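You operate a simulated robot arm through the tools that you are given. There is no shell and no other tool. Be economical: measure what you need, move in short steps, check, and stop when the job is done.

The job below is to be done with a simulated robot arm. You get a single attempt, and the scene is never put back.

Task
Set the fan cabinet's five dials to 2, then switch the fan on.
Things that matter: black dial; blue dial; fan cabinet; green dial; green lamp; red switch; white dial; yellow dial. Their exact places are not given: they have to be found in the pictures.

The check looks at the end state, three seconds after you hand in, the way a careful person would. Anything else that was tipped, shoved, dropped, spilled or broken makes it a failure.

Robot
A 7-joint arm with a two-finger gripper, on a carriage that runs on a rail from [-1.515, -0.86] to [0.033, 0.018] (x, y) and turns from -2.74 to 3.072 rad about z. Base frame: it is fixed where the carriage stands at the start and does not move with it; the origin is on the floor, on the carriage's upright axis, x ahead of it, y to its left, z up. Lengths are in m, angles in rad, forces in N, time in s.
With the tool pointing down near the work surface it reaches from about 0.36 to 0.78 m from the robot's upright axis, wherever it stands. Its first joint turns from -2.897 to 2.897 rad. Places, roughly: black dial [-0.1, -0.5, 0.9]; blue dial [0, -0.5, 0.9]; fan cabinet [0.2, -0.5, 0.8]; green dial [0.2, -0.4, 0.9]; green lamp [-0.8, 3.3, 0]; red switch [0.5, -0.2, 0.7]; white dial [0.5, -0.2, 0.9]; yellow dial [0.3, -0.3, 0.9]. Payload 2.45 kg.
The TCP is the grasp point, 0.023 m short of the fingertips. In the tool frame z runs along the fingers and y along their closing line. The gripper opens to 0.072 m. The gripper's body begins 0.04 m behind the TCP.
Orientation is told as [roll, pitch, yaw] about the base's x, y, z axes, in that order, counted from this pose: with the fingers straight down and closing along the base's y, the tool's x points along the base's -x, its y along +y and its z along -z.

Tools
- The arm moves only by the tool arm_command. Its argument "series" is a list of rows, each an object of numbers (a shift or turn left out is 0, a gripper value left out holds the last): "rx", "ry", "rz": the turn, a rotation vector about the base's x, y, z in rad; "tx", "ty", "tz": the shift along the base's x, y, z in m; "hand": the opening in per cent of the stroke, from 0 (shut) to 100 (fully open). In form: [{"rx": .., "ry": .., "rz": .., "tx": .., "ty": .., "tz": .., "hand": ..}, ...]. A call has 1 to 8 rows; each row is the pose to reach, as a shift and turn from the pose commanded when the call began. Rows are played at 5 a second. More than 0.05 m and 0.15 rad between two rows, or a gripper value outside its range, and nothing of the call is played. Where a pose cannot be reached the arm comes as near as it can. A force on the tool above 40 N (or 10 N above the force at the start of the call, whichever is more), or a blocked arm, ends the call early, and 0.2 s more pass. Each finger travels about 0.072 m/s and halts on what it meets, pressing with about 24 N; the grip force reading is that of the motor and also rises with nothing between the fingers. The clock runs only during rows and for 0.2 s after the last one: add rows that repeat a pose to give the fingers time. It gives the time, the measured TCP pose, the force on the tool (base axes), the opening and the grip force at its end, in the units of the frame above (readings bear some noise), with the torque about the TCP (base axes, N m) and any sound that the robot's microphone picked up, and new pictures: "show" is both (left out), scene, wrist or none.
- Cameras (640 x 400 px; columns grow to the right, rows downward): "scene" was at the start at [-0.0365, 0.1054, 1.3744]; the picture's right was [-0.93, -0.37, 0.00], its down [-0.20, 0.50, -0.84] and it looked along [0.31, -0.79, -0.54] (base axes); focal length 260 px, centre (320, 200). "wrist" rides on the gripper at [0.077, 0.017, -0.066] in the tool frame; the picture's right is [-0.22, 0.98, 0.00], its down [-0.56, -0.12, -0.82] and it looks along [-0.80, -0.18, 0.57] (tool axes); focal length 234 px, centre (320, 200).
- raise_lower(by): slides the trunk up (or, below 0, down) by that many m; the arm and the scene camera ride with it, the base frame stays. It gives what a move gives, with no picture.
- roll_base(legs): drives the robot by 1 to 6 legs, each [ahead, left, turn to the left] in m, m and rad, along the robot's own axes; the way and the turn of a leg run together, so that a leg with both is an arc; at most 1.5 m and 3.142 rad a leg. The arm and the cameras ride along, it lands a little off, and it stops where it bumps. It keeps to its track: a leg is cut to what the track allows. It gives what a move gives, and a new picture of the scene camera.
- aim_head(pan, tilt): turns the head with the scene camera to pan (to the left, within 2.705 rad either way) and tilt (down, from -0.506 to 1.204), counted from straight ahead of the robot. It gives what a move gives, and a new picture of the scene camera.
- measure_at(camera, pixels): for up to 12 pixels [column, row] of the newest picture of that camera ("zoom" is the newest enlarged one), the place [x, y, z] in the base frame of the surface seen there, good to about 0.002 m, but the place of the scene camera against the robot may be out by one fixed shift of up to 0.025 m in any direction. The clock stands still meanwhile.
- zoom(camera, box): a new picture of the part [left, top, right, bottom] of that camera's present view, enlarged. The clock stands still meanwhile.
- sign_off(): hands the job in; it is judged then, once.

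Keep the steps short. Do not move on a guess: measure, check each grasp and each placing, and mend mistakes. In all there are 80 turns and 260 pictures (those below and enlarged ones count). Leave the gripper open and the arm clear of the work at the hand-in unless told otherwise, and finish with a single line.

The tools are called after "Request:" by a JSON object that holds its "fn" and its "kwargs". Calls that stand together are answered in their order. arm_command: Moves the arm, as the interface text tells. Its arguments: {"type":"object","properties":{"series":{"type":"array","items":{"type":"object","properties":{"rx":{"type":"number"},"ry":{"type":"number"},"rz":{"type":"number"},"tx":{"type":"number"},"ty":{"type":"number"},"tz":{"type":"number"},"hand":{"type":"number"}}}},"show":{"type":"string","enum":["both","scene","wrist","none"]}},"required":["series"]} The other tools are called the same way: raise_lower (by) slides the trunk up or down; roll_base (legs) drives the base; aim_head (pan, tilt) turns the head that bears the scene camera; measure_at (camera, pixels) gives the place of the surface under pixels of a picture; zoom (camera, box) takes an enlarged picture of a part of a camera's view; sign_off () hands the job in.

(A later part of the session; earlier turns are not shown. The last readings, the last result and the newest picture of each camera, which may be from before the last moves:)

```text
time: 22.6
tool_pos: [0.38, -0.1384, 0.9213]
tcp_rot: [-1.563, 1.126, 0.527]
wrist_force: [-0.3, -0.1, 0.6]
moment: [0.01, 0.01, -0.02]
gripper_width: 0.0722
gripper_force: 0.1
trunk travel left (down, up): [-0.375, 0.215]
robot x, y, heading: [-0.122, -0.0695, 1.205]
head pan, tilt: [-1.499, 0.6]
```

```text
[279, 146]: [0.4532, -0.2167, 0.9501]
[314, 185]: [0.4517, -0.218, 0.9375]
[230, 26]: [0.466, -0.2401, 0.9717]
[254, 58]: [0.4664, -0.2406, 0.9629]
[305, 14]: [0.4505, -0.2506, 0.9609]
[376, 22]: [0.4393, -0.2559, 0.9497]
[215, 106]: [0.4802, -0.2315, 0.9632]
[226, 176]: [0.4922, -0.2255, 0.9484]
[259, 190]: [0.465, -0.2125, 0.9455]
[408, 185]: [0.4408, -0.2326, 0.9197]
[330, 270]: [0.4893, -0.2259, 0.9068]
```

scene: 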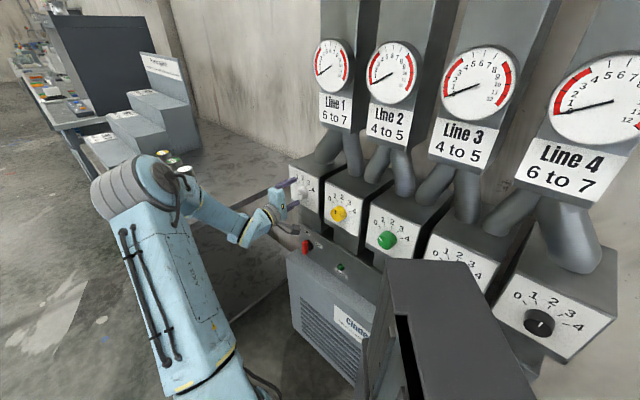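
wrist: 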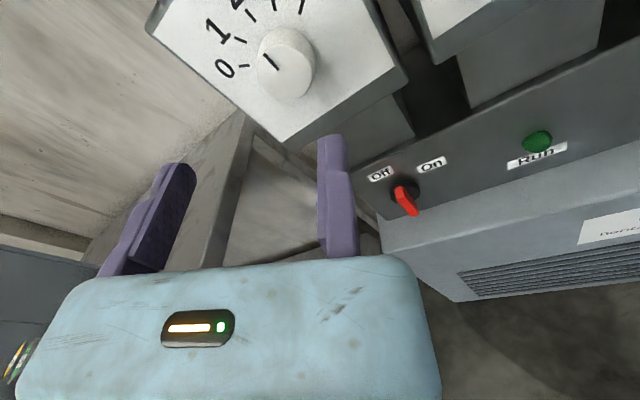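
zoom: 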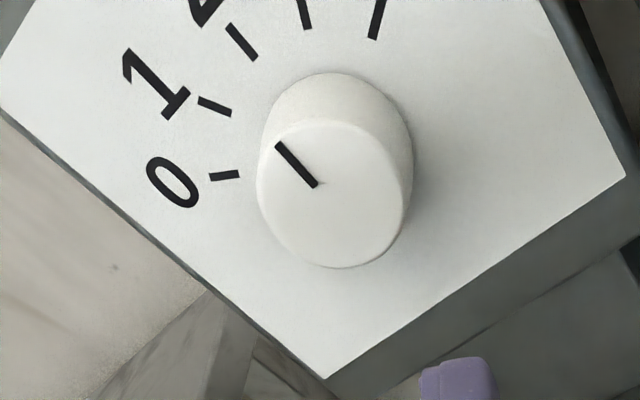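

White's pointer projects to 48.1° against the expected vertical of 47.8°, so it is at 2. Next is yellow: the hand is already 0.1 m clear, so I slide the base −0.155 along the rail.

Request:
{"fn": "roll_base", "kwargs": {"legs": [[-0.1197, 0.0984, 0]]}}

Request:
{"fn": "arm_command", "kwargs": {"series": [{"tz": 0.0}], "show": "wrist"}}

Request:
{"fn": "zoom", "kwargs": {"camera": "wrist", "box": [160, 0, 400, 150]}}

```text
time: 24.0
tool_pos: [0.2449, -0.2148, 0.9207]
tcp_rot: [-1.563, 1.125, 0.528]
wrist_force: [0.2, 0.7, 0.4]
moment: [0.0, -0.01, -0.03]
gripper_width: 0.0717
gripper_force: 0.1
trunk travel left (down, up): [-0.375, 0.215]
robot x, y, heading: [-0.2576, -0.1445, 1.203]
head pan, tilt: [-1.499, 0.6]
```

scene: 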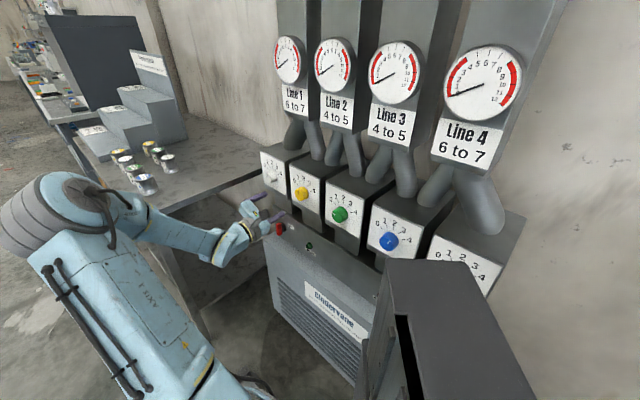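

```text
time: 24.4
tool_pos: [0.2454, -0.2161, 0.9209]
tcp_rot: [-1.564, 1.127, 0.528]
wrist_force: [-0.3, 0.2, 0.0]
moment: [0.02, -0.01, 0.04]
gripper_width: 0.0722
gripper_force: 0.0
trunk travel left (down, up): [-0.375, 0.215]
robot x, y, heading: [-0.2569, -0.147, 1.199]
head pan, tilt: [-1.499, 0.6]
```

wrist: 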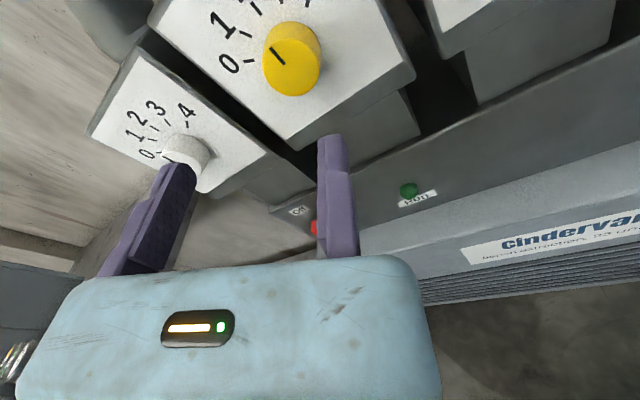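

```text
2.67 times, centred on (280, 75) of wrist
```

zoom: 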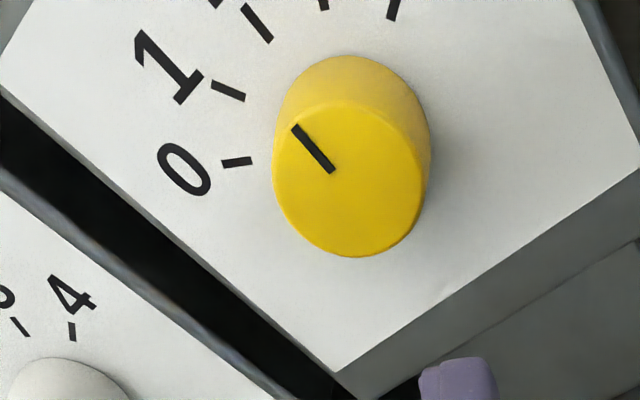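

Yellow's pointer is parallel to tick 2 already (50.4° against a predicted vertical of 49°), so it's at 2 and I'll leave it alone. On to green.

Request:
{"fn": "roll_base", "kwargs": {"legs": [[-0.1197, 0.0984, 0]]}}

Request:
{"fn": "arm_command", "kwargs": {"series": [{"tz": 0.0}], "show": "wrist"}}

Request:
{"fn": "zoom", "kwargs": {"camera": "wrist", "box": [160, 0, 400, 150]}}

```text
time: 25.8
tool_pos: [0.1122, -0.2919, 0.9208]
tcp_rot: [-1.563, 1.125, 0.527]
wrist_force: [0.1, -0.3, 0.4]
moment: [-0.01, 0.0, 0.01]
gripper_width: 0.0719
gripper_force: 0.1
trunk travel left (down, up): [-0.375, 0.215]
robot x, y, heading: [-0.3922, -0.2216, 1.204]
head pan, tilt: [-1.499, 0.6]
```

scene: 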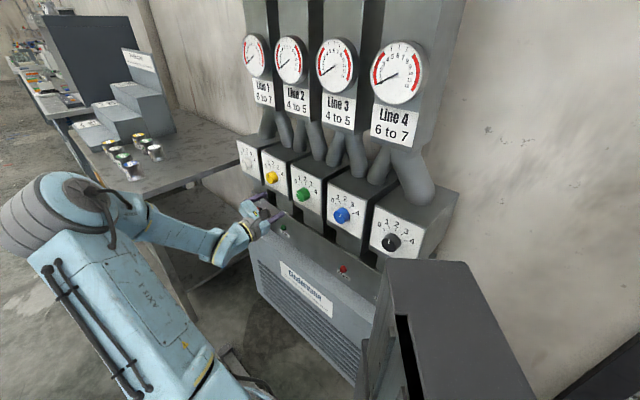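

```text
time: 26.2
tool_pos: [0.1123, -0.2901, 0.9212]
tcp_rot: [-1.564, 1.126, 0.529]
wrist_force: [-0.1, 0.5, 0.3]
moment: [0.0, 0.02, 0.01]
gripper_width: 0.0719
gripper_force: 0.1
trunk travel left (down, up): [-0.375, 0.215]
robot x, y, heading: [-0.3896, -0.2215, 1.2]
head pan, tilt: [-1.499, 0.6]
```

wrist: 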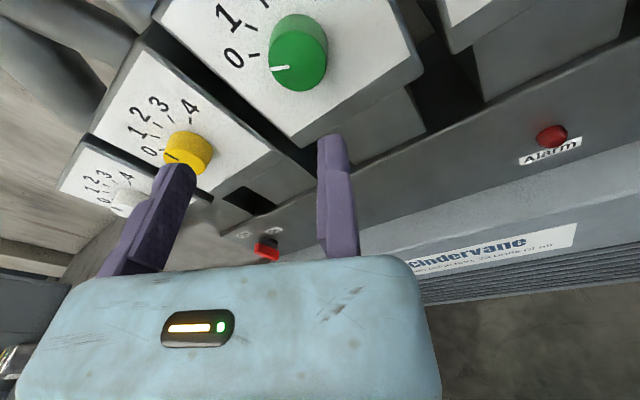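

```text
2.67 times, centred on (280, 75) of wrist
```

zoom: 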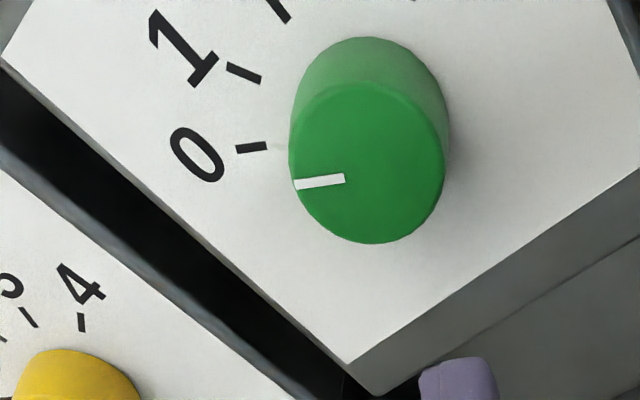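

Green is at 0 and needs 60° clockwise. Measuring its ticks and cap now.

Request:
{"fn": "measure_at", "kwargs": {"camera": "zoom", "pixels": [[252, 148], [244, 73], [284, 14], [298, 185], [343, 178], [367, 163], [295, 130], [442, 185], [367, 240], [367, 90]]}}

```text
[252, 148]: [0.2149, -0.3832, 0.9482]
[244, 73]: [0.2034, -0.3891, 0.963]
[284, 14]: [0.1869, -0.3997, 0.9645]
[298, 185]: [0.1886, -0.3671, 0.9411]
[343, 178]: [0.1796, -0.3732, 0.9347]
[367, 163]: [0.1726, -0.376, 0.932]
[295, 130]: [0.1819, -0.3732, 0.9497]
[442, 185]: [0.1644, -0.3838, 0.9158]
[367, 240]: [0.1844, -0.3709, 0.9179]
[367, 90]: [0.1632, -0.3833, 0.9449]
```

Green's axis is at along −0.0375, z 0.930, with the cap at perp 0.412. I'll shift sideways 12 mm, then advance 60 mm and check.

Request:
{"fn": "arm_command", "kwargs": {"series": [{"tx": -0.0101, "ty": -0.0059, "tz": -0.002}, {"tx": 0.0049, "ty": -0.0319, "tz": -0.002}, {"tx": 0.0199, "ty": -0.0579, "tz": -0.002}, {"tx": 0.0199, "ty": -0.0579, "tz": -0.002}], "show": "wrist"}}

Request:
{"fn": "zoom", "kwargs": {"camera": "wrist", "box": [160, 0, 400, 180]}}

```text
time: 27.2
tool_pos: [0.1328, -0.3503, 0.9183]
tcp_rot: [-1.564, 1.125, 0.527]
wrist_force: [-0.5, 0.1, -0.2]
moment: [0.0, 0.03, -0.02]
gripper_width: 0.072
gripper_force: 0.2
trunk travel left (down, up): [-0.375, 0.215]
robot x, y, heading: [-0.3891, -0.2231, 1.194]
head pan, tilt: [-1.499, 0.6]
```

wrist: 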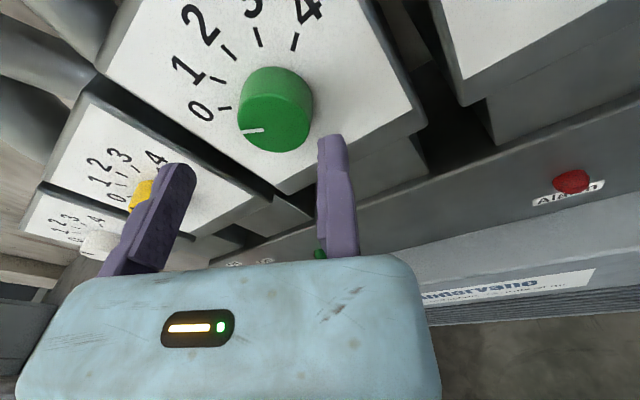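

```text
2.22 times, centred on (280, 90) of wrist
```

zoom: 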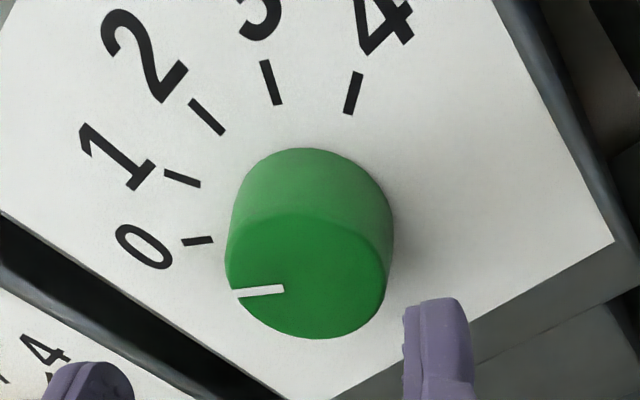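

Request:
{"fn": "arm_command", "kwargs": {"series": [{"tx": 0.006, "ty": -0.0104}, {"tx": 0.0125, "ty": -0.0217}, {"tx": 0.019, "ty": -0.033}, {"tx": 0.019, "ty": -0.033}, {"tx": 0.019, "ty": -0.033, "hand": 20}, {"tx": 0.019, "ty": -0.033, "hand": 20}, {"tx": 0.019, "ty": -0.033, "hand": 20}, {"tx": 0.019, "ty": -0.033, "hand": 20}], "show": "wrist"}}

```text
time: 29.0
tool_pos: [0.152, -0.3796, 0.9203]
tcp_rot: [-1.566, 1.127, 0.528]
wrist_force: [18.2, 6.9, 12.5]
moment: [-0.17, -0.25, 0.32]
gripper_width: 0.0456
gripper_force: 23.1
trunk travel left (down, up): [-0.375, 0.215]
robot x, y, heading: [-0.3887, -0.2234, 1.208]
head pan, tilt: [-1.499, 0.6]
```

wrist: 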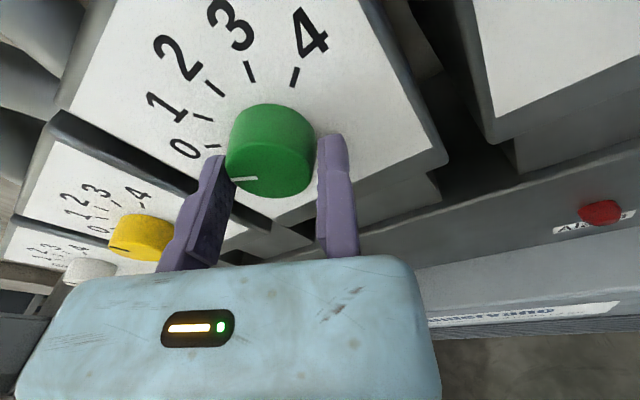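

The moving finger presses, width 45.6 mm. I'll shift 5.5 mm along −y to bring the fixed finger into contact, then close firmly.

Request:
{"fn": "arm_command", "kwargs": {"series": [{"tx": 0.0014, "ty": 0.0008, "tz": 0.0008}, {"tx": 0.0029, "ty": 0.0017, "tz": 0.0016}, {"tx": 0.0043, "ty": 0.0025, "tz": 0.0024}, {"tx": 0.0043, "ty": 0.0025, "tz": 0.0024, "hand": 0}, {"tx": 0.0043, "ty": 0.0025, "tz": 0.0024, "hand": 0}], "show": "none"}}

```text
time: 30.2
tool_pos: [0.1565, -0.3787, 0.9212]
tcp_rot: [-1.562, 1.127, 0.527]
wrist_force: [1.1, 7.7, 2.2]
moment: [-0.61, -0.35, -0.05]
gripper_width: 0.0421
gripper_force: 44.8
trunk travel left (down, up): [-0.375, 0.215]
robot x, y, heading: [-0.3864, -0.221, 1.2]
head pan, tilt: [-1.499, 0.6]
```

Balanced grip (width 42 mm). I'll turn green 60° clockwise.

Request:
{"fn": "arm_command", "kwargs": {"series": [{"tx": 0.0012, "ty": 0.0007, "tz": -0.0024, "rx": 0.0655, "ry": -0.1134}, {"tx": 0.0026, "ty": 0.0015, "tz": -0.0046, "rx": 0.131, "ry": -0.2268}, {"tx": 0.0042, "ty": 0.0025, "tz": -0.0066, "rx": 0.1965, "ry": -0.3402}, {"tx": 0.0061, "ty": 0.0036, "tz": -0.0083, "rx": 0.262, "ry": -0.4536}, {"tx": 0.0082, "ty": 0.0048, "tz": -0.0097, "rx": 0.3275, "ry": -0.567}, {"tx": 0.0104, "ty": 0.006, "tz": -0.0108, "rx": 0.393, "ry": -0.6804}, {"tx": 0.0126, "ty": 0.0073, "tz": -0.0115, "rx": 0.4585, "ry": -0.7938}, {"tx": 0.0151, "ty": 0.0087, "tz": -0.0119, "rx": 0.524, "ry": -0.907}], "show": "wrist"}}

Request:
{"fn": "zoom", "kwargs": {"camera": "wrist", "box": [160, 0, 400, 180]}}

```text
time: 32.0
tool_pos: [0.1696, -0.3703, 0.9092]
tcp_rot: [-1.565, 0.077, 0.525]
wrist_force: [-16.8, 11.2, -11.6]
moment: [0.07, -0.16, -0.28]
gripper_width: 0.0419
gripper_force: 44.5
trunk travel left (down, up): [-0.375, 0.215]
robot x, y, heading: [-0.3903, -0.2221, 1.203]
head pan, tilt: [-1.499, 0.6]
```

wrist: 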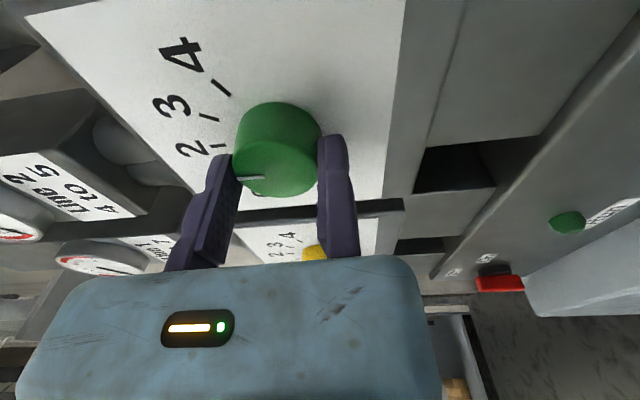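

```text
2.22 times, centred on (280, 90) of wrist
```

zoom: 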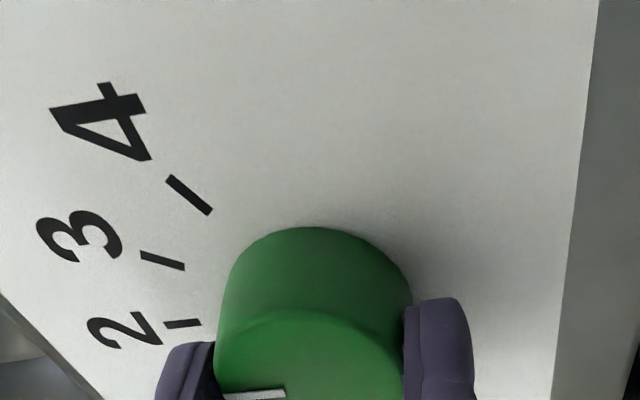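

Green's pointer is parallel to tick 2. I'll release, back out and verify.

Request:
{"fn": "arm_command", "kwargs": {"series": [{"hand": 100}, {"tz": -0.003, "hand": 100}, {"tz": -0.003, "hand": 100}, {"tx": -0.015, "ty": 0.026, "tz": -0.003}, {"tx": -0.035, "ty": 0.0606, "tz": -0.003}, {"tx": -0.05, "ty": 0.0866, "tz": -0.003}, {"tx": -0.05, "ty": 0.0866, "tz": -0.003}], "show": "wrist"}}

Request:
{"fn": "zoom", "kwargs": {"camera": "wrist", "box": [180, 0, 420, 150]}}

```text
time: 33.6
tool_pos: [0.121, -0.284, 0.9078]
tcp_rot: [-1.568, 0.08, 0.526]
wrist_force: [0.6, 0.4, 0.0]
moment: [-0.03, 0.0, 0.01]
gripper_width: 0.0719
gripper_force: 0.1
trunk travel left (down, up): [-0.375, 0.215]
robot x, y, heading: [-0.3859, -0.2207, 1.198]
head pan, tilt: [-1.499, 0.6]
```

wrist: 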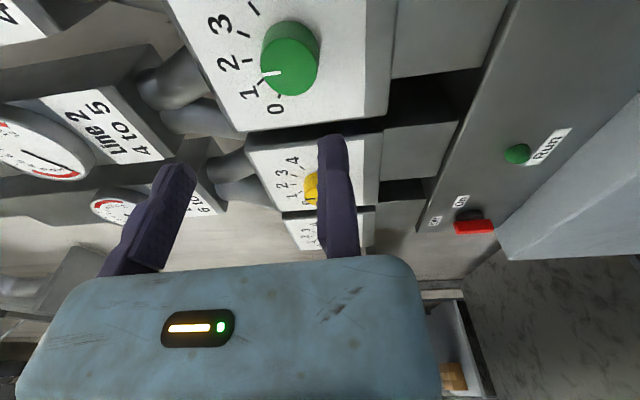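

```text
2.67 times, centred on (300, 75) of wrist
```

zoom: 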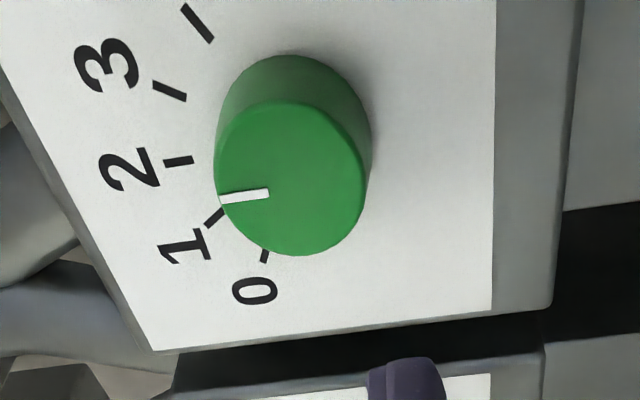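

Request:
{"fn": "zoom", "kwargs": {"camera": "wrist", "box": [230, 40, 330, 102]}}

```text
6.40 times, centred on (280, 71) of wrist
```

zoom: 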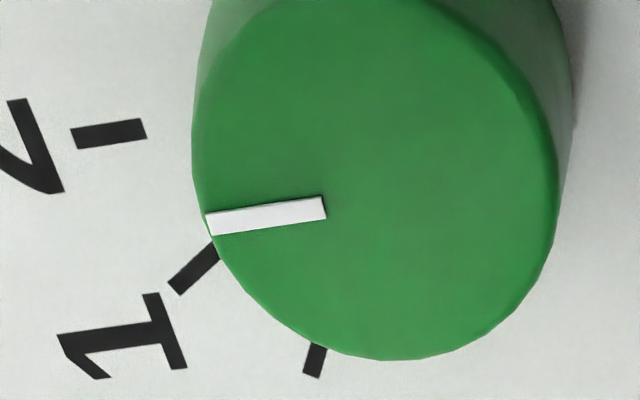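

At close zoom green's pointer slope is 8.5° and tick 2's is 7.8°, so green is at 2. On to blue.

Request:
{"fn": "roll_base", "kwargs": {"legs": [[-0.1197, 0.0984, 0]]}}

Request:
{"fn": "arm_command", "kwargs": {"series": [{"tz": 0.0}], "show": "wrist"}}

Request:
{"fn": "zoom", "kwargs": {"camera": "wrist", "box": [180, 0, 420, 150]}}

```text
time: 35.0
tool_pos: [-0.0133, -0.3609, 0.9067]
tcp_rot: [-1.568, 0.079, 0.525]
wrist_force: [-0.2, 0.2, 1.2]
moment: [0.01, 0.0, -0.02]
gripper_width: 0.0722
gripper_force: 0.0
trunk travel left (down, up): [-0.375, 0.215]
robot x, y, heading: [-0.5229, -0.2982, 1.199]
head pan, tilt: [-1.499, 0.6]
```

scene: 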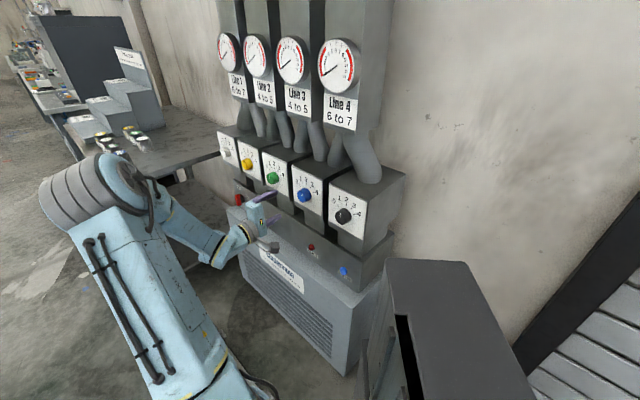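

```text
time: 35.4
tool_pos: [-0.0121, -0.3616, 0.9072]
tcp_rot: [-1.568, 0.08, 0.525]
wrist_force: [-0.3, 0.6, 0.0]
moment: [0.02, 0.02, -0.02]
gripper_width: 0.0719
gripper_force: 0.0
trunk travel left (down, up): [-0.375, 0.215]
robot x, y, heading: [-0.5206, -0.2972, 1.204]
head pan, tilt: [-1.499, 0.6]
```

wrist: 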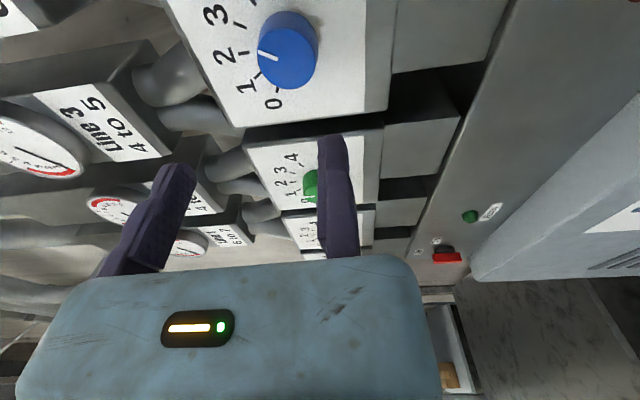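

```text
2.67 times, centred on (300, 75) of wrist
```

zoom: 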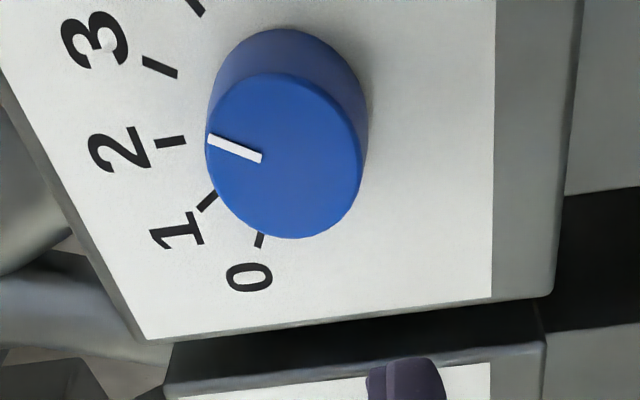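

Blue is at 3 and needs 30° counter-clockwise. Measuring its ticks and cap.

Request:
{"fn": "measure_at", "kwargs": {"camera": "zoom", "pixels": [[160, 67], [170, 142], [207, 202], [261, 240], [285, 158], [207, 130], [363, 170], [285, 80], [285, 236]]}}

```text
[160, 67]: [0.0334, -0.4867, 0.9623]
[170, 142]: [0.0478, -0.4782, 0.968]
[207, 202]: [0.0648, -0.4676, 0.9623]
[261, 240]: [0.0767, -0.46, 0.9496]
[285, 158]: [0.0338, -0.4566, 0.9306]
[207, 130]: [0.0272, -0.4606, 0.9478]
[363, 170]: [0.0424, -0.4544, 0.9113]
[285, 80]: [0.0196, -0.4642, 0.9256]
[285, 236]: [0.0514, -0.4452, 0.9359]
```

I'll go in on blue with the same offsets as before and close lightly.

Request:
{"fn": "arm_command", "kwargs": {"series": [{"tx": -0.0059, "ty": -0.0034, "tz": -0.0024}, {"tx": 0.0101, "ty": -0.0309, "tz": -0.0024}, {"tx": 0.0259, "ty": -0.0584, "tz": -0.0024}, {"tx": 0.0354, "ty": -0.0749, "tz": -0.0024}, {"tx": 0.0446, "ty": -0.0909, "tz": -0.0024}, {"tx": 0.0446, "ty": -0.0909, "tz": -0.0024, "hand": 20}, {"tx": 0.0446, "ty": -0.0909, "tz": -0.0024, "hand": 20}, {"tx": 0.0446, "ty": -0.0909, "tz": -0.0024, "hand": 20}], "show": "wrist"}}

```text
time: 37.2
tool_pos: [0.0328, -0.4506, 0.9083]
tcp_rot: [-1.573, 0.071, 0.526]
wrist_force: [10.6, -2.1, 29.2]
moment: [-0.49, -0.15, 0.31]
gripper_width: 0.0427
gripper_force: 45.7
trunk travel left (down, up): [-0.375, 0.215]
robot x, y, heading: [-0.5262, -0.2962, 1.203]
head pan, tilt: [-1.499, 0.6]
```

wrist: 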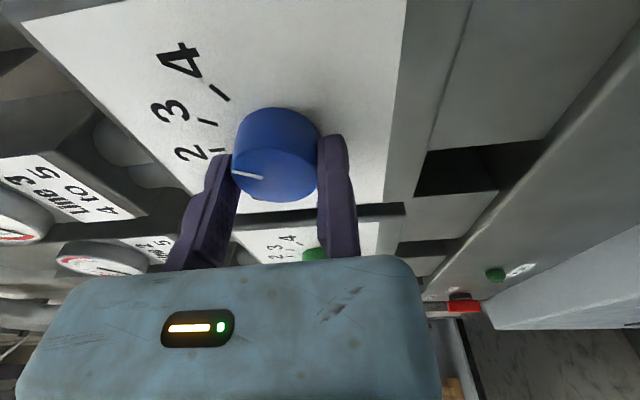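

Request:
{"fn": "arm_command", "kwargs": {"series": [{"tz": 0.0015}, {"tz": 0.003}, {"tz": 0.0035, "hand": 0}, {"tz": 0.0035, "hand": 0}], "show": "wrist"}}

Request:
{"fn": "zoom", "kwargs": {"camera": "wrist", "box": [160, 60, 360, 210]}}

```text
time: 38.2
tool_pos: [0.0306, -0.4524, 0.9089]
tcp_rot: [-1.566, 0.079, 0.526]
wrist_force: [11.9, -3.8, 19.5]
moment: [-0.42, -0.09, 0.33]
gripper_width: 0.0427
gripper_force: 44.5
trunk travel left (down, up): [-0.375, 0.215]
robot x, y, heading: [-0.5238, -0.3, 1.208]
head pan, tilt: [-1.499, 0.6]
```

wrist: 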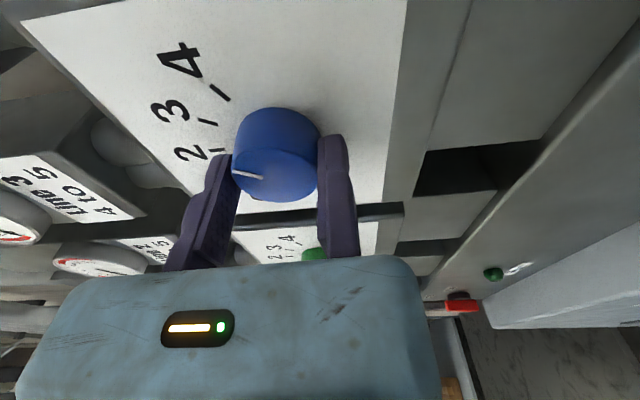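

```text
2.67 times, centred on (260, 135) of wrist
```

zoom: 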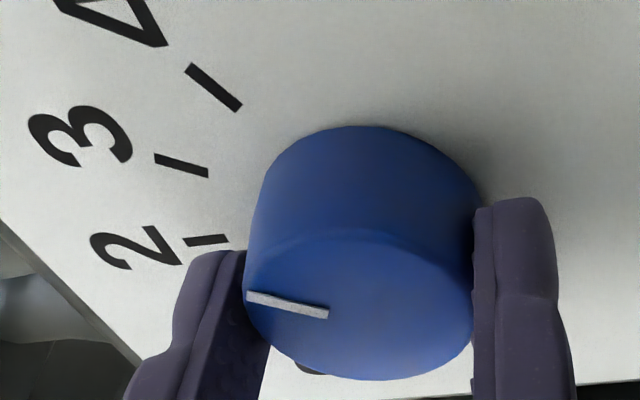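

Gripped with the pointer still at 3. I'll turn 30° counter-clockwise.

Request:
{"fn": "arm_command", "kwargs": {"series": [{"tx": -0.0023, "ty": -0.0013, "tz": 0.0014, "rx": -0.0655, "ry": 0.1134}, {"tx": -0.0046, "ty": -0.0027, "tz": 0.0026, "rx": -0.131, "ry": 0.2268}, {"tx": -0.0068, "ty": -0.0039, "tz": 0.0037, "rx": -0.1965, "ry": 0.3402}, {"tx": -0.0088, "ty": -0.0051, "tz": 0.0051, "rx": -0.262, "ry": 0.4536}, {"tx": -0.0088, "ty": -0.0051, "tz": 0.0051, "rx": -0.262, "ry": 0.4536}], "show": "wrist"}}

Request:
{"fn": "zoom", "kwargs": {"camera": "wrist", "box": [160, 60, 360, 210]}}

```text
time: 39.4
tool_pos: [0.0231, -0.4569, 0.9121]
tcp_rot: [-1.564, 0.603, 0.529]
wrist_force: [-1.4, 2.9, -2.6]
moment: [0.17, 0.16, 0.18]
gripper_width: 0.0425
gripper_force: 44.9
trunk travel left (down, up): [-0.375, 0.215]
robot x, y, heading: [-0.5253, -0.2998, 1.201]
head pan, tilt: [-1.499, 0.6]
```

wrist: 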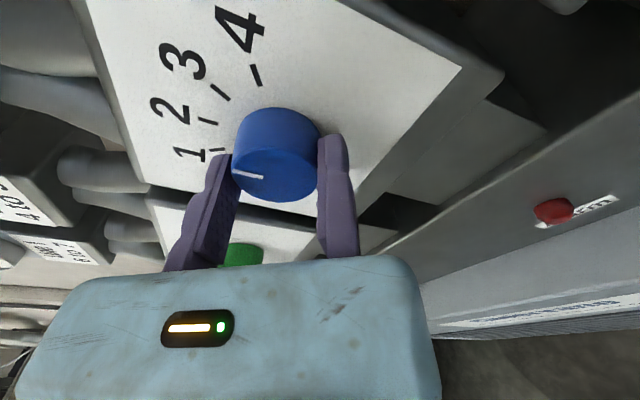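

```text
2.67 times, centred on (260, 135) of wrist
```

zoom: 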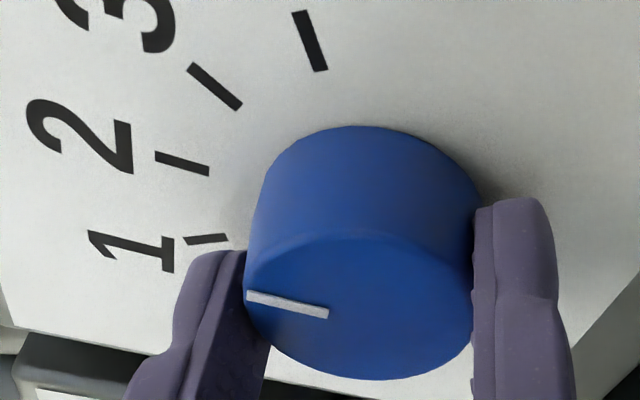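

Blue is now lined up with tick 2. Releasing and backing out to verify.

Request:
{"fn": "arm_command", "kwargs": {"series": [{"hand": 100}, {"tx": -0.0015, "ty": -0.0009, "tz": -0.0025, "hand": 100}, {"tx": -0.0015, "ty": -0.0009, "tz": -0.0025, "hand": 100}, {"tx": -0.0165, "ty": 0.0251, "tz": -0.0025}, {"tx": -0.0365, "ty": 0.0597, "tz": -0.0025}, {"tx": -0.0515, "ty": 0.0857, "tz": -0.0025}, {"tx": -0.0515, "ty": 0.0857, "tz": -0.0025}], "show": "wrist"}}

Request:
{"fn": "zoom", "kwargs": {"camera": "wrist", "box": [210, 10, 330, 110]}}

```text
time: 41.0
tool_pos: [-0.0282, -0.3719, 0.913]
tcp_rot: [-1.566, 0.603, 0.526]
wrist_force: [-0.2, -0.9, 0.9]
moment: [-0.02, -0.03, 0.02]
gripper_width: 0.0722
gripper_force: 0.1
trunk travel left (down, up): [-0.375, 0.215]
robot x, y, heading: [-0.5259, -0.2987, 1.201]
head pan, tilt: [-1.499, 0.6]
```

wrist: 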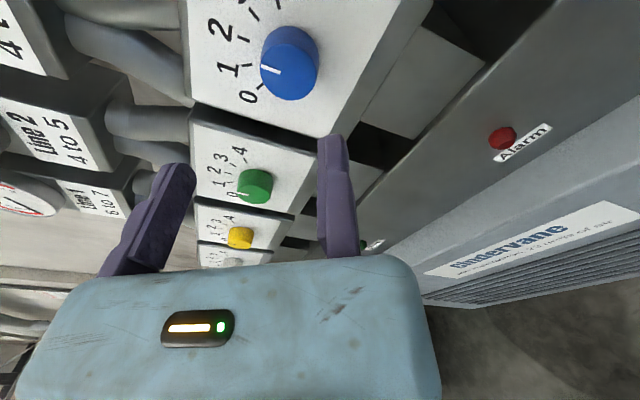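

```text
4.00 times, centred on (270, 60) of wrist
```

zoom: 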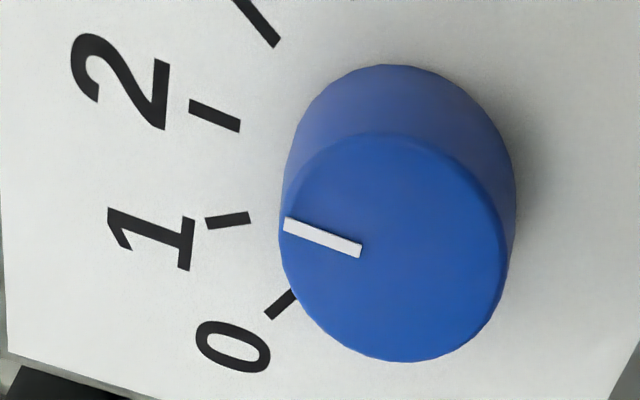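

Blue's slope is 20.2° against 21.2° for tick 2, so it's at 2. Moving on to black.

Request:
{"fn": "roll_base", "kwargs": {"legs": [[-0.1197, 0.0984, 0]]}}

Request:
{"fn": "arm_command", "kwargs": {"series": [{"tz": 0.0}], "show": "wrist"}}

Request:
{"fn": "zoom", "kwargs": {"camera": "wrist", "box": [210, 10, 330, 110]}}

```text
time: 42.4
tool_pos: [-0.1614, -0.4473, 0.9111]
tcp_rot: [-1.564, 0.601, 0.527]
wrist_force: [-0.1, -0.9, 0.1]
moment: [-0.01, -0.04, -0.03]
gripper_width: 0.0718
gripper_force: 0.2
trunk travel left (down, up): [-0.375, 0.215]
robot x, y, heading: [-0.6582, -0.3707, 1.203]
head pan, tilt: [-1.499, 0.6]
```

scene: 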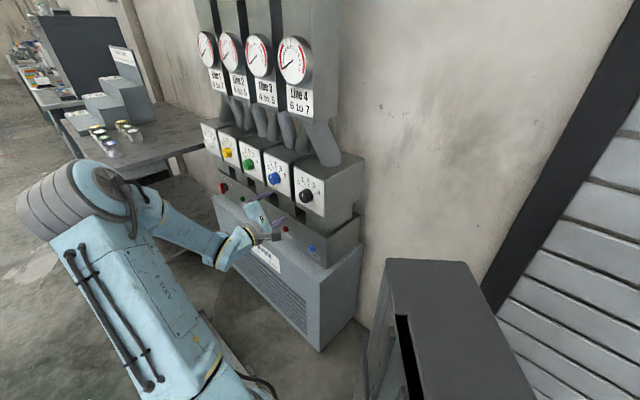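

```text
time: 42.8
tool_pos: [-0.1607, -0.4477, 0.913]
tcp_rot: [-1.566, 0.603, 0.527]
wrist_force: [0.4, 0.3, -0.6]
moment: [-0.01, -0.04, -0.02]
gripper_width: 0.0722
gripper_force: 0.0
trunk travel left (down, up): [-0.375, 0.215]
robot x, y, heading: [-0.6596, -0.371, 1.202]
head pan, tilt: [-1.499, 0.6]
```

wrist: 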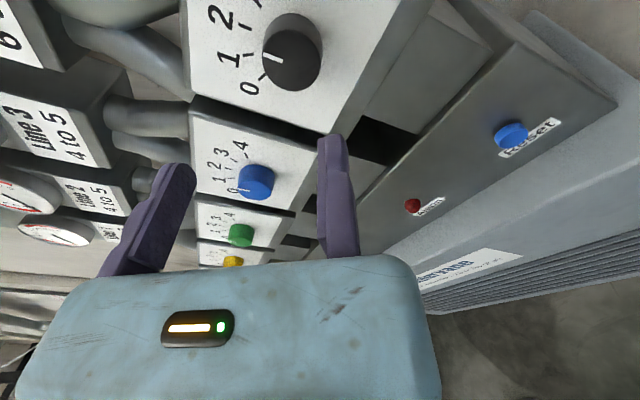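

```text
4.00 times, centred on (270, 60) of wrist
```

zoom: 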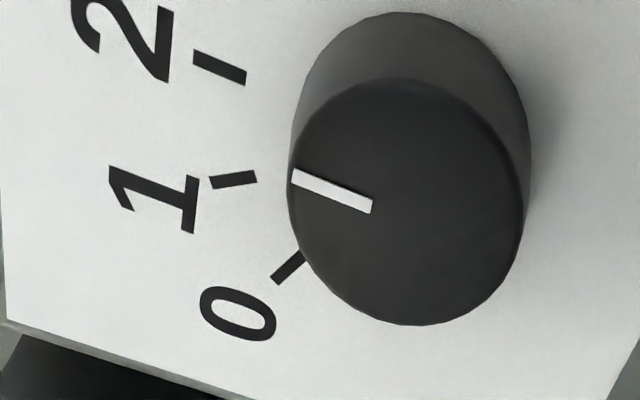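

Black's pointer is 22.3° against 23.7° for tick 2, so it's already at 2 and I'll leave it. All five are set, so next is the switch below the white dial. I'll drive back along the rail with the hand clear, look, then lower the trunk.

Request:
{"fn": "roll_base", "kwargs": {"legs": [[0.4786, -0.3937, 0]]}}

Request:
{"fn": "zoom", "kwargs": {"camera": "scene", "box": [220, 150, 420, 300]}}

```text
time: 46.2
tool_pos: [0.3703, -0.141, 0.9126]
tcp_rot: [-1.565, 0.603, 0.535]
wrist_force: [-0.1, 0.1, 0.6]
moment: [0.0, 0.03, 0.02]
gripper_width: 0.0722
gripper_force: 0.1
trunk travel left (down, up): [-0.375, 0.215]
robot x, y, heading: [-0.1252, -0.0715, 1.214]
head pan, tilt: [-1.499, 0.6]
```

scene: 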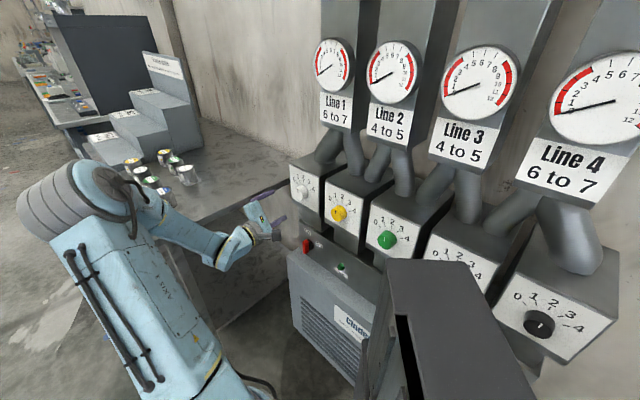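

```text
2.67 times, centred on (320, 225) of scene
```

zoom: 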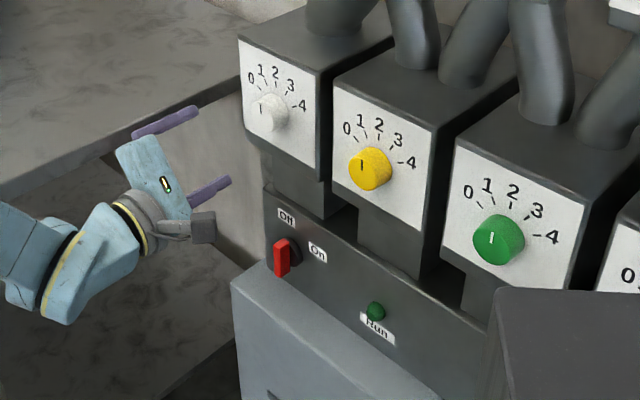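

Dials look right. Now I'll measure the table edge, the console and the switch.

Request:
{"fn": "measure_at", "kwargs": {"camera": "zoom", "pixels": [[60, 160], [225, 90], [282, 256], [300, 250], [282, 275], [285, 200], [318, 252], [330, 280], [345, 330], [300, 290], [240, 280], [20, 180]]}}

Request:
{"fn": "arm_command", "kwargs": {"series": [{"tz": 0.0}], "show": "wrist"}}

Request:
{"fn": "zoom", "kwargs": {"camera": "wrist", "box": [350, 60, 550, 220]}}

```text
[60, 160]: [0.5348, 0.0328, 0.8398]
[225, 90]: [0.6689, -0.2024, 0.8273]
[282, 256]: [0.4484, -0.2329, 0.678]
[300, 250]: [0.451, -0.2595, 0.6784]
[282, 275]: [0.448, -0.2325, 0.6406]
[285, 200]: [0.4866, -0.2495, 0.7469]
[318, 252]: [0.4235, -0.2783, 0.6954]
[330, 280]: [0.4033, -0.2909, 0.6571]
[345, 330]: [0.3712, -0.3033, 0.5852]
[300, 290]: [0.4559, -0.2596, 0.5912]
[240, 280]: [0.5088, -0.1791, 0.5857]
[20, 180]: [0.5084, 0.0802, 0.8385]
```

```text
time: 46.6
tool_pos: [0.3706, -0.1413, 0.9122]
tcp_rot: [-1.565, 0.602, 0.536]
wrist_force: [-0.4, 1.3, 0.8]
moment: [0.0, 0.02, -0.03]
gripper_width: 0.0723
gripper_force: 0.1
trunk travel left (down, up): [-0.375, 0.215]
robot x, y, heading: [-0.1238, -0.0717, 1.209]
head pan, tilt: [-1.499, 0.6]
```

wrist: 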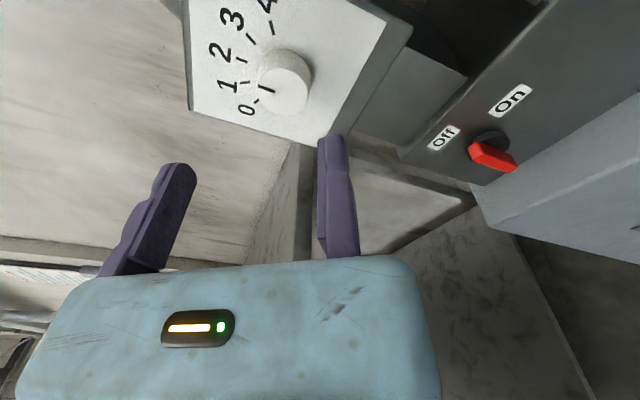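

```text
2.50 times, centred on (450, 140) of wrist
```

zoom: 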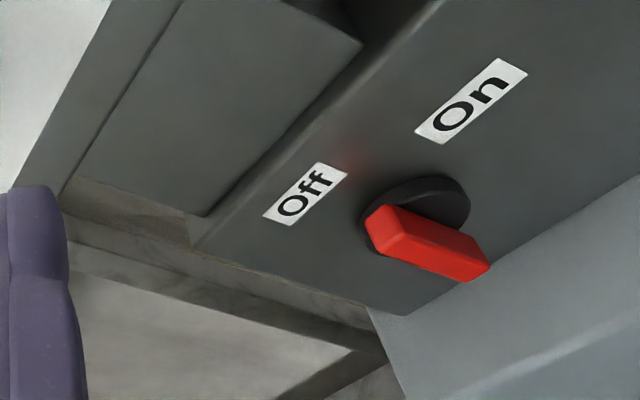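

Request:
{"fn": "measure_at", "kwargs": {"camera": "zoom", "pixels": [[305, 193], [470, 100], [440, 182], [465, 205], [368, 240], [385, 215], [400, 235], [478, 275], [425, 240], [460, 265], [450, 225], [372, 195]]}}

```text
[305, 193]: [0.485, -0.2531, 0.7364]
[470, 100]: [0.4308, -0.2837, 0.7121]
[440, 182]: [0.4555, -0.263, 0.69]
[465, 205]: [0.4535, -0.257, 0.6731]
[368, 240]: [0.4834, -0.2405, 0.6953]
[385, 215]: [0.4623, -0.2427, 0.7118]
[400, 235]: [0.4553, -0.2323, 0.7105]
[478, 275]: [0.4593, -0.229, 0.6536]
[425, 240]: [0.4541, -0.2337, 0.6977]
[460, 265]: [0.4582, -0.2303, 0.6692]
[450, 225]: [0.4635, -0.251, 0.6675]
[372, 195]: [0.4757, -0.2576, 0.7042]
```

The bar now stands vertical, pointing to Off, with On about 60° clockwise. Before lowering the trunk, I'll check where the arm's links are relative to the table (top z 0.84, edge at along 0.48).

Request:
{"fn": "measure_at", "kwargs": {"camera": "scene", "pixels": [[25, 205], [60, 185], [90, 175], [130, 200], [155, 210], [185, 235], [220, 250], [150, 260], [80, 250], [180, 340], [160, 155], [185, 175]]}}

Request:
{"fn": "aim_head", "kwargs": {"pan": -1.1, "tilt": 0.7}}

```text
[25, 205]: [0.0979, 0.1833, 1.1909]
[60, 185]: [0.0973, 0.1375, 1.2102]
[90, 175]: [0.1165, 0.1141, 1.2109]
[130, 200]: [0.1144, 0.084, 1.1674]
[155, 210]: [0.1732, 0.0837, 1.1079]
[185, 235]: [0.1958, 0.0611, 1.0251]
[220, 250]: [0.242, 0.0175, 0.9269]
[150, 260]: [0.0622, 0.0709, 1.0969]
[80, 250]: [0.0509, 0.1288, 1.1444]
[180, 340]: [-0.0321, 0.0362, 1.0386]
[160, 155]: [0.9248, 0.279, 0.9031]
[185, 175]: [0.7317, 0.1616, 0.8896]
```

```text
time: 47.5
tool_pos: [0.3711, -0.1415, 0.9121]
tcp_rot: [-1.566, 0.603, 0.537]
wrist_force: [-0.2, 0.5, 0.1]
moment: [-0.02, -0.03, -0.01]
gripper_width: 0.072
gripper_force: 0.1
trunk travel left (down, up): [-0.375, 0.215]
robot x, y, heading: [-0.1277, -0.0698, 1.211]
head pan, tilt: [-1.1, 0.7]
```

scene: 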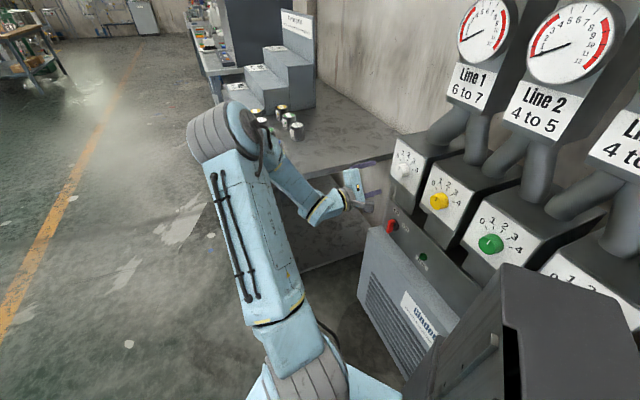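

The elbow is at along 0.16 and the table edge at 0.48, so there's plenty of room. I'll lower the trunk 0.23 m, which brings the TCP level with the switch.

Request:
{"fn": "raise_lower", "kwargs": {"by": -0.23}}

Request:
{"fn": "arm_command", "kwargs": {"series": [{"rx": -0.0654, "ry": 0.1135}, {"rx": -0.131, "ry": 0.2268}, {"rx": -0.1965, "ry": 0.3402}, {"rx": -0.262, "ry": 0.4536}, {"rx": -0.3275, "ry": 0.567}, {"rx": -0.393, "ry": 0.6804}, {"rx": -0.458, "ry": 0.793}, {"rx": -0.484, "ry": 0.838}], "show": "both"}}

```text
time: 49.9
tool_pos: [0.3702, -0.1414, 0.6824]
tcp_rot: [-1.566, 0.603, 0.537]
wrist_force: [0.7, -0.6, -0.4]
moment: [0.03, 0.0, 0.01]
gripper_width: 0.072
gripper_force: 0.1
trunk travel left (down, up): [-0.145, 0.445]
robot x, y, heading: [-0.1255, -0.072, 1.214]
head pan, tilt: [-1.1, 0.7]
```

```text
time: 51.7
tool_pos: [0.3705, -0.1411, 0.6824]
tcp_rot: [0.021, 1.56, 2.116]
wrist_force: [0.3, -0.1, -0.2]
moment: [-0.02, -0.02, -0.01]
gripper_width: 0.0718
gripper_force: 0.0
trunk travel left (down, up): [-0.145, 0.445]
robot x, y, heading: [-0.1256, -0.0766, 1.215]
head pan, tilt: [-1.1, 0.7]
```

scene: 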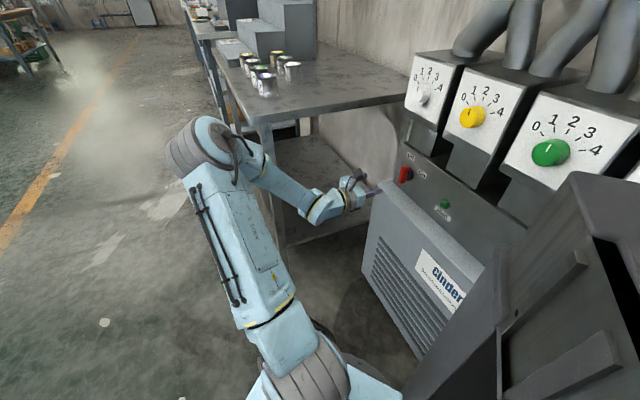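
wrist: 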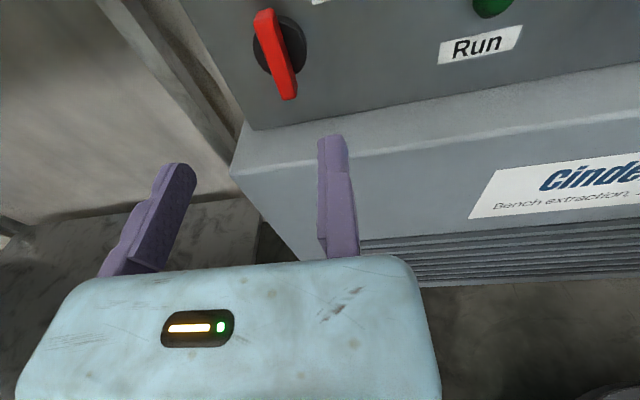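

The closing line is horizontal now and the red bar is in view at (275,55). I'll zoom and measure it.

Request:
{"fn": "zoom", "kwargs": {"camera": "wrist", "box": [200, 0, 380, 112]}}

Request:
{"fn": "measure_at", "kwargs": {"camera": "wrist", "pixels": [[266, 15], [289, 95], [276, 55], [270, 60], [281, 55], [256, 65], [304, 40], [290, 20], [275, 73], [260, 120], [400, 120], [265, 40]]}}

```text
3.56 times, centred on (290, 56) of wrist
```

zoom: 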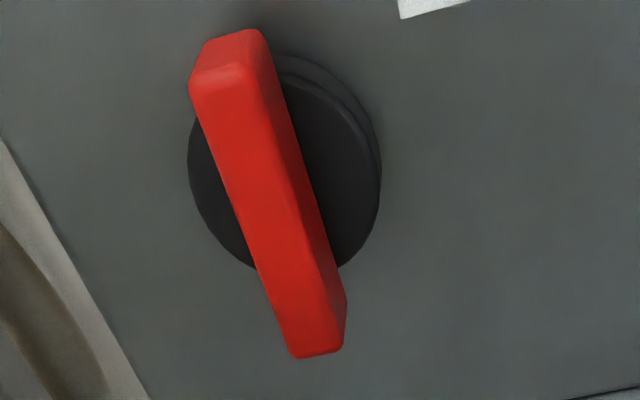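

```text
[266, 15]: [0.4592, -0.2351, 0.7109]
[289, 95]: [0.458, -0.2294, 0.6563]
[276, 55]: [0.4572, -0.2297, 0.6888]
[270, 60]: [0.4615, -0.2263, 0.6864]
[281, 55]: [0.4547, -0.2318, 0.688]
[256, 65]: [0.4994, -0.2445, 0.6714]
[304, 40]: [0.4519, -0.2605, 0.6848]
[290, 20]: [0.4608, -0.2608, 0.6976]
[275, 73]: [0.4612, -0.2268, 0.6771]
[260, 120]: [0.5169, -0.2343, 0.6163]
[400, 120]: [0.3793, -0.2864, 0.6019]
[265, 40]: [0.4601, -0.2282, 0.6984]
```

The bar is vertical at along 0.281, centre z 0.682, front at perp 0.428 and about 9 mm wide. I'll align so the bar is just left of the fixed finger and advance, stopping 4 cm short.

Request:
{"fn": "arm_command", "kwargs": {"series": [{"tx": 0.0179, "ty": 0.0104}, {"tx": 0.0368, "ty": -0.0223}, {"tx": 0.0557, "ty": -0.0551}, {"tx": 0.0557, "ty": -0.0551}], "show": "both"}}

Request:
{"fn": "zoom", "kwargs": {"camera": "wrist", "box": [160, 0, 400, 180]}}

```text
time: 52.7
tool_pos: [0.4273, -0.1973, 0.6834]
tcp_rot: [-0.04, 1.56, 2.058]
wrist_force: [0.0, 0.3, 0.2]
moment: [0.02, 0.03, -0.01]
gripper_width: 0.072
gripper_force: 0.0
trunk travel left (down, up): [-0.145, 0.445]
robot x, y, heading: [-0.1288, -0.0758, 1.208]
head pan, tilt: [-1.1, 0.7]
```

scene: 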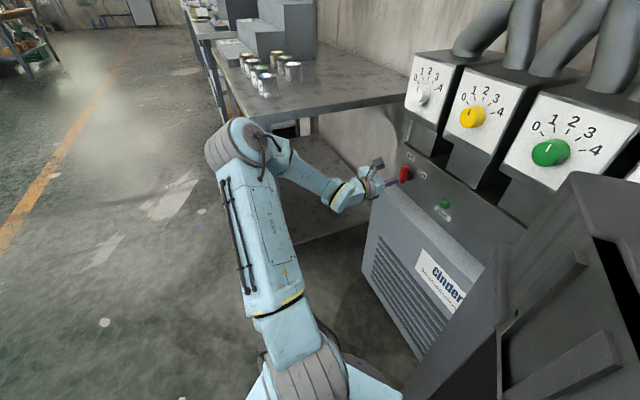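
wrist: 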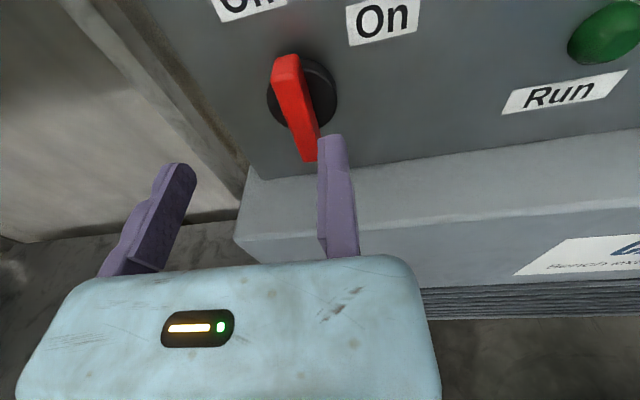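

```text
2.22 times, centred on (280, 90) of wrist
```

zoom: 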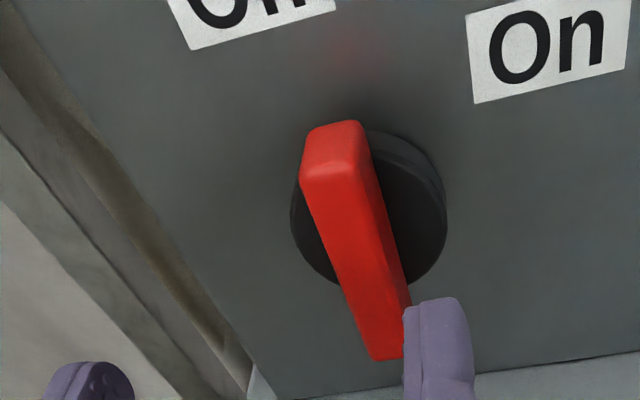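

The clearance to the bar is only about 2 mm. I'll shift 3 mm right and advance 39 mm, then close.

Request:
{"fn": "arm_command", "kwargs": {"series": [{"tx": -0.0026, "ty": -0.0015}, {"tx": 0.0039, "ty": -0.0128}, {"tx": 0.0104, "ty": -0.024}, {"tx": 0.0169, "ty": -0.0353}, {"tx": 0.0169, "ty": -0.0353}], "show": "wrist"}}

Request:
{"fn": "zoom", "kwargs": {"camera": "wrist", "box": [160, 0, 400, 180]}}

```text
time: 53.9
tool_pos: [0.444, -0.2323, 0.6837]
tcp_rot: [-0.081, 1.56, 2.019]
wrist_force: [-0.3, 0.4, 0.1]
moment: [0.02, 0.04, 0.02]
gripper_width: 0.0721
gripper_force: 0.0
trunk travel left (down, up): [-0.145, 0.445]
robot x, y, heading: [-0.1298, -0.0705, 1.213]
head pan, tilt: [-1.1, 0.7]
```

wrist: 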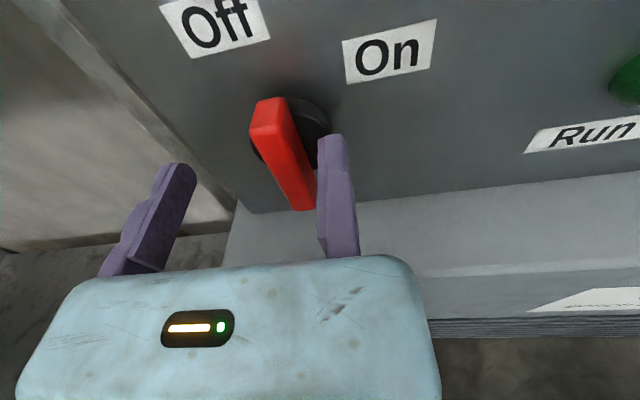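

```text
2.22 times, centred on (280, 90) of wrist
```

zoom: 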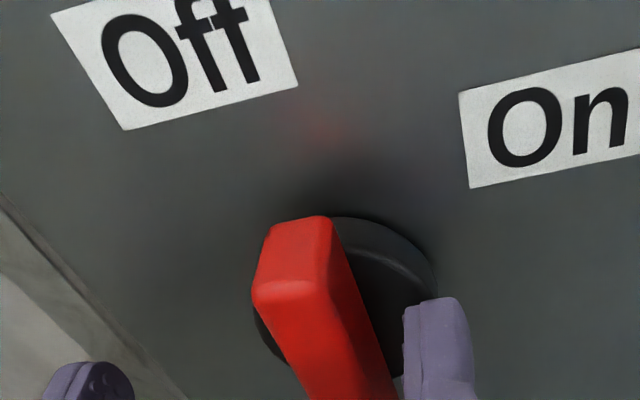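

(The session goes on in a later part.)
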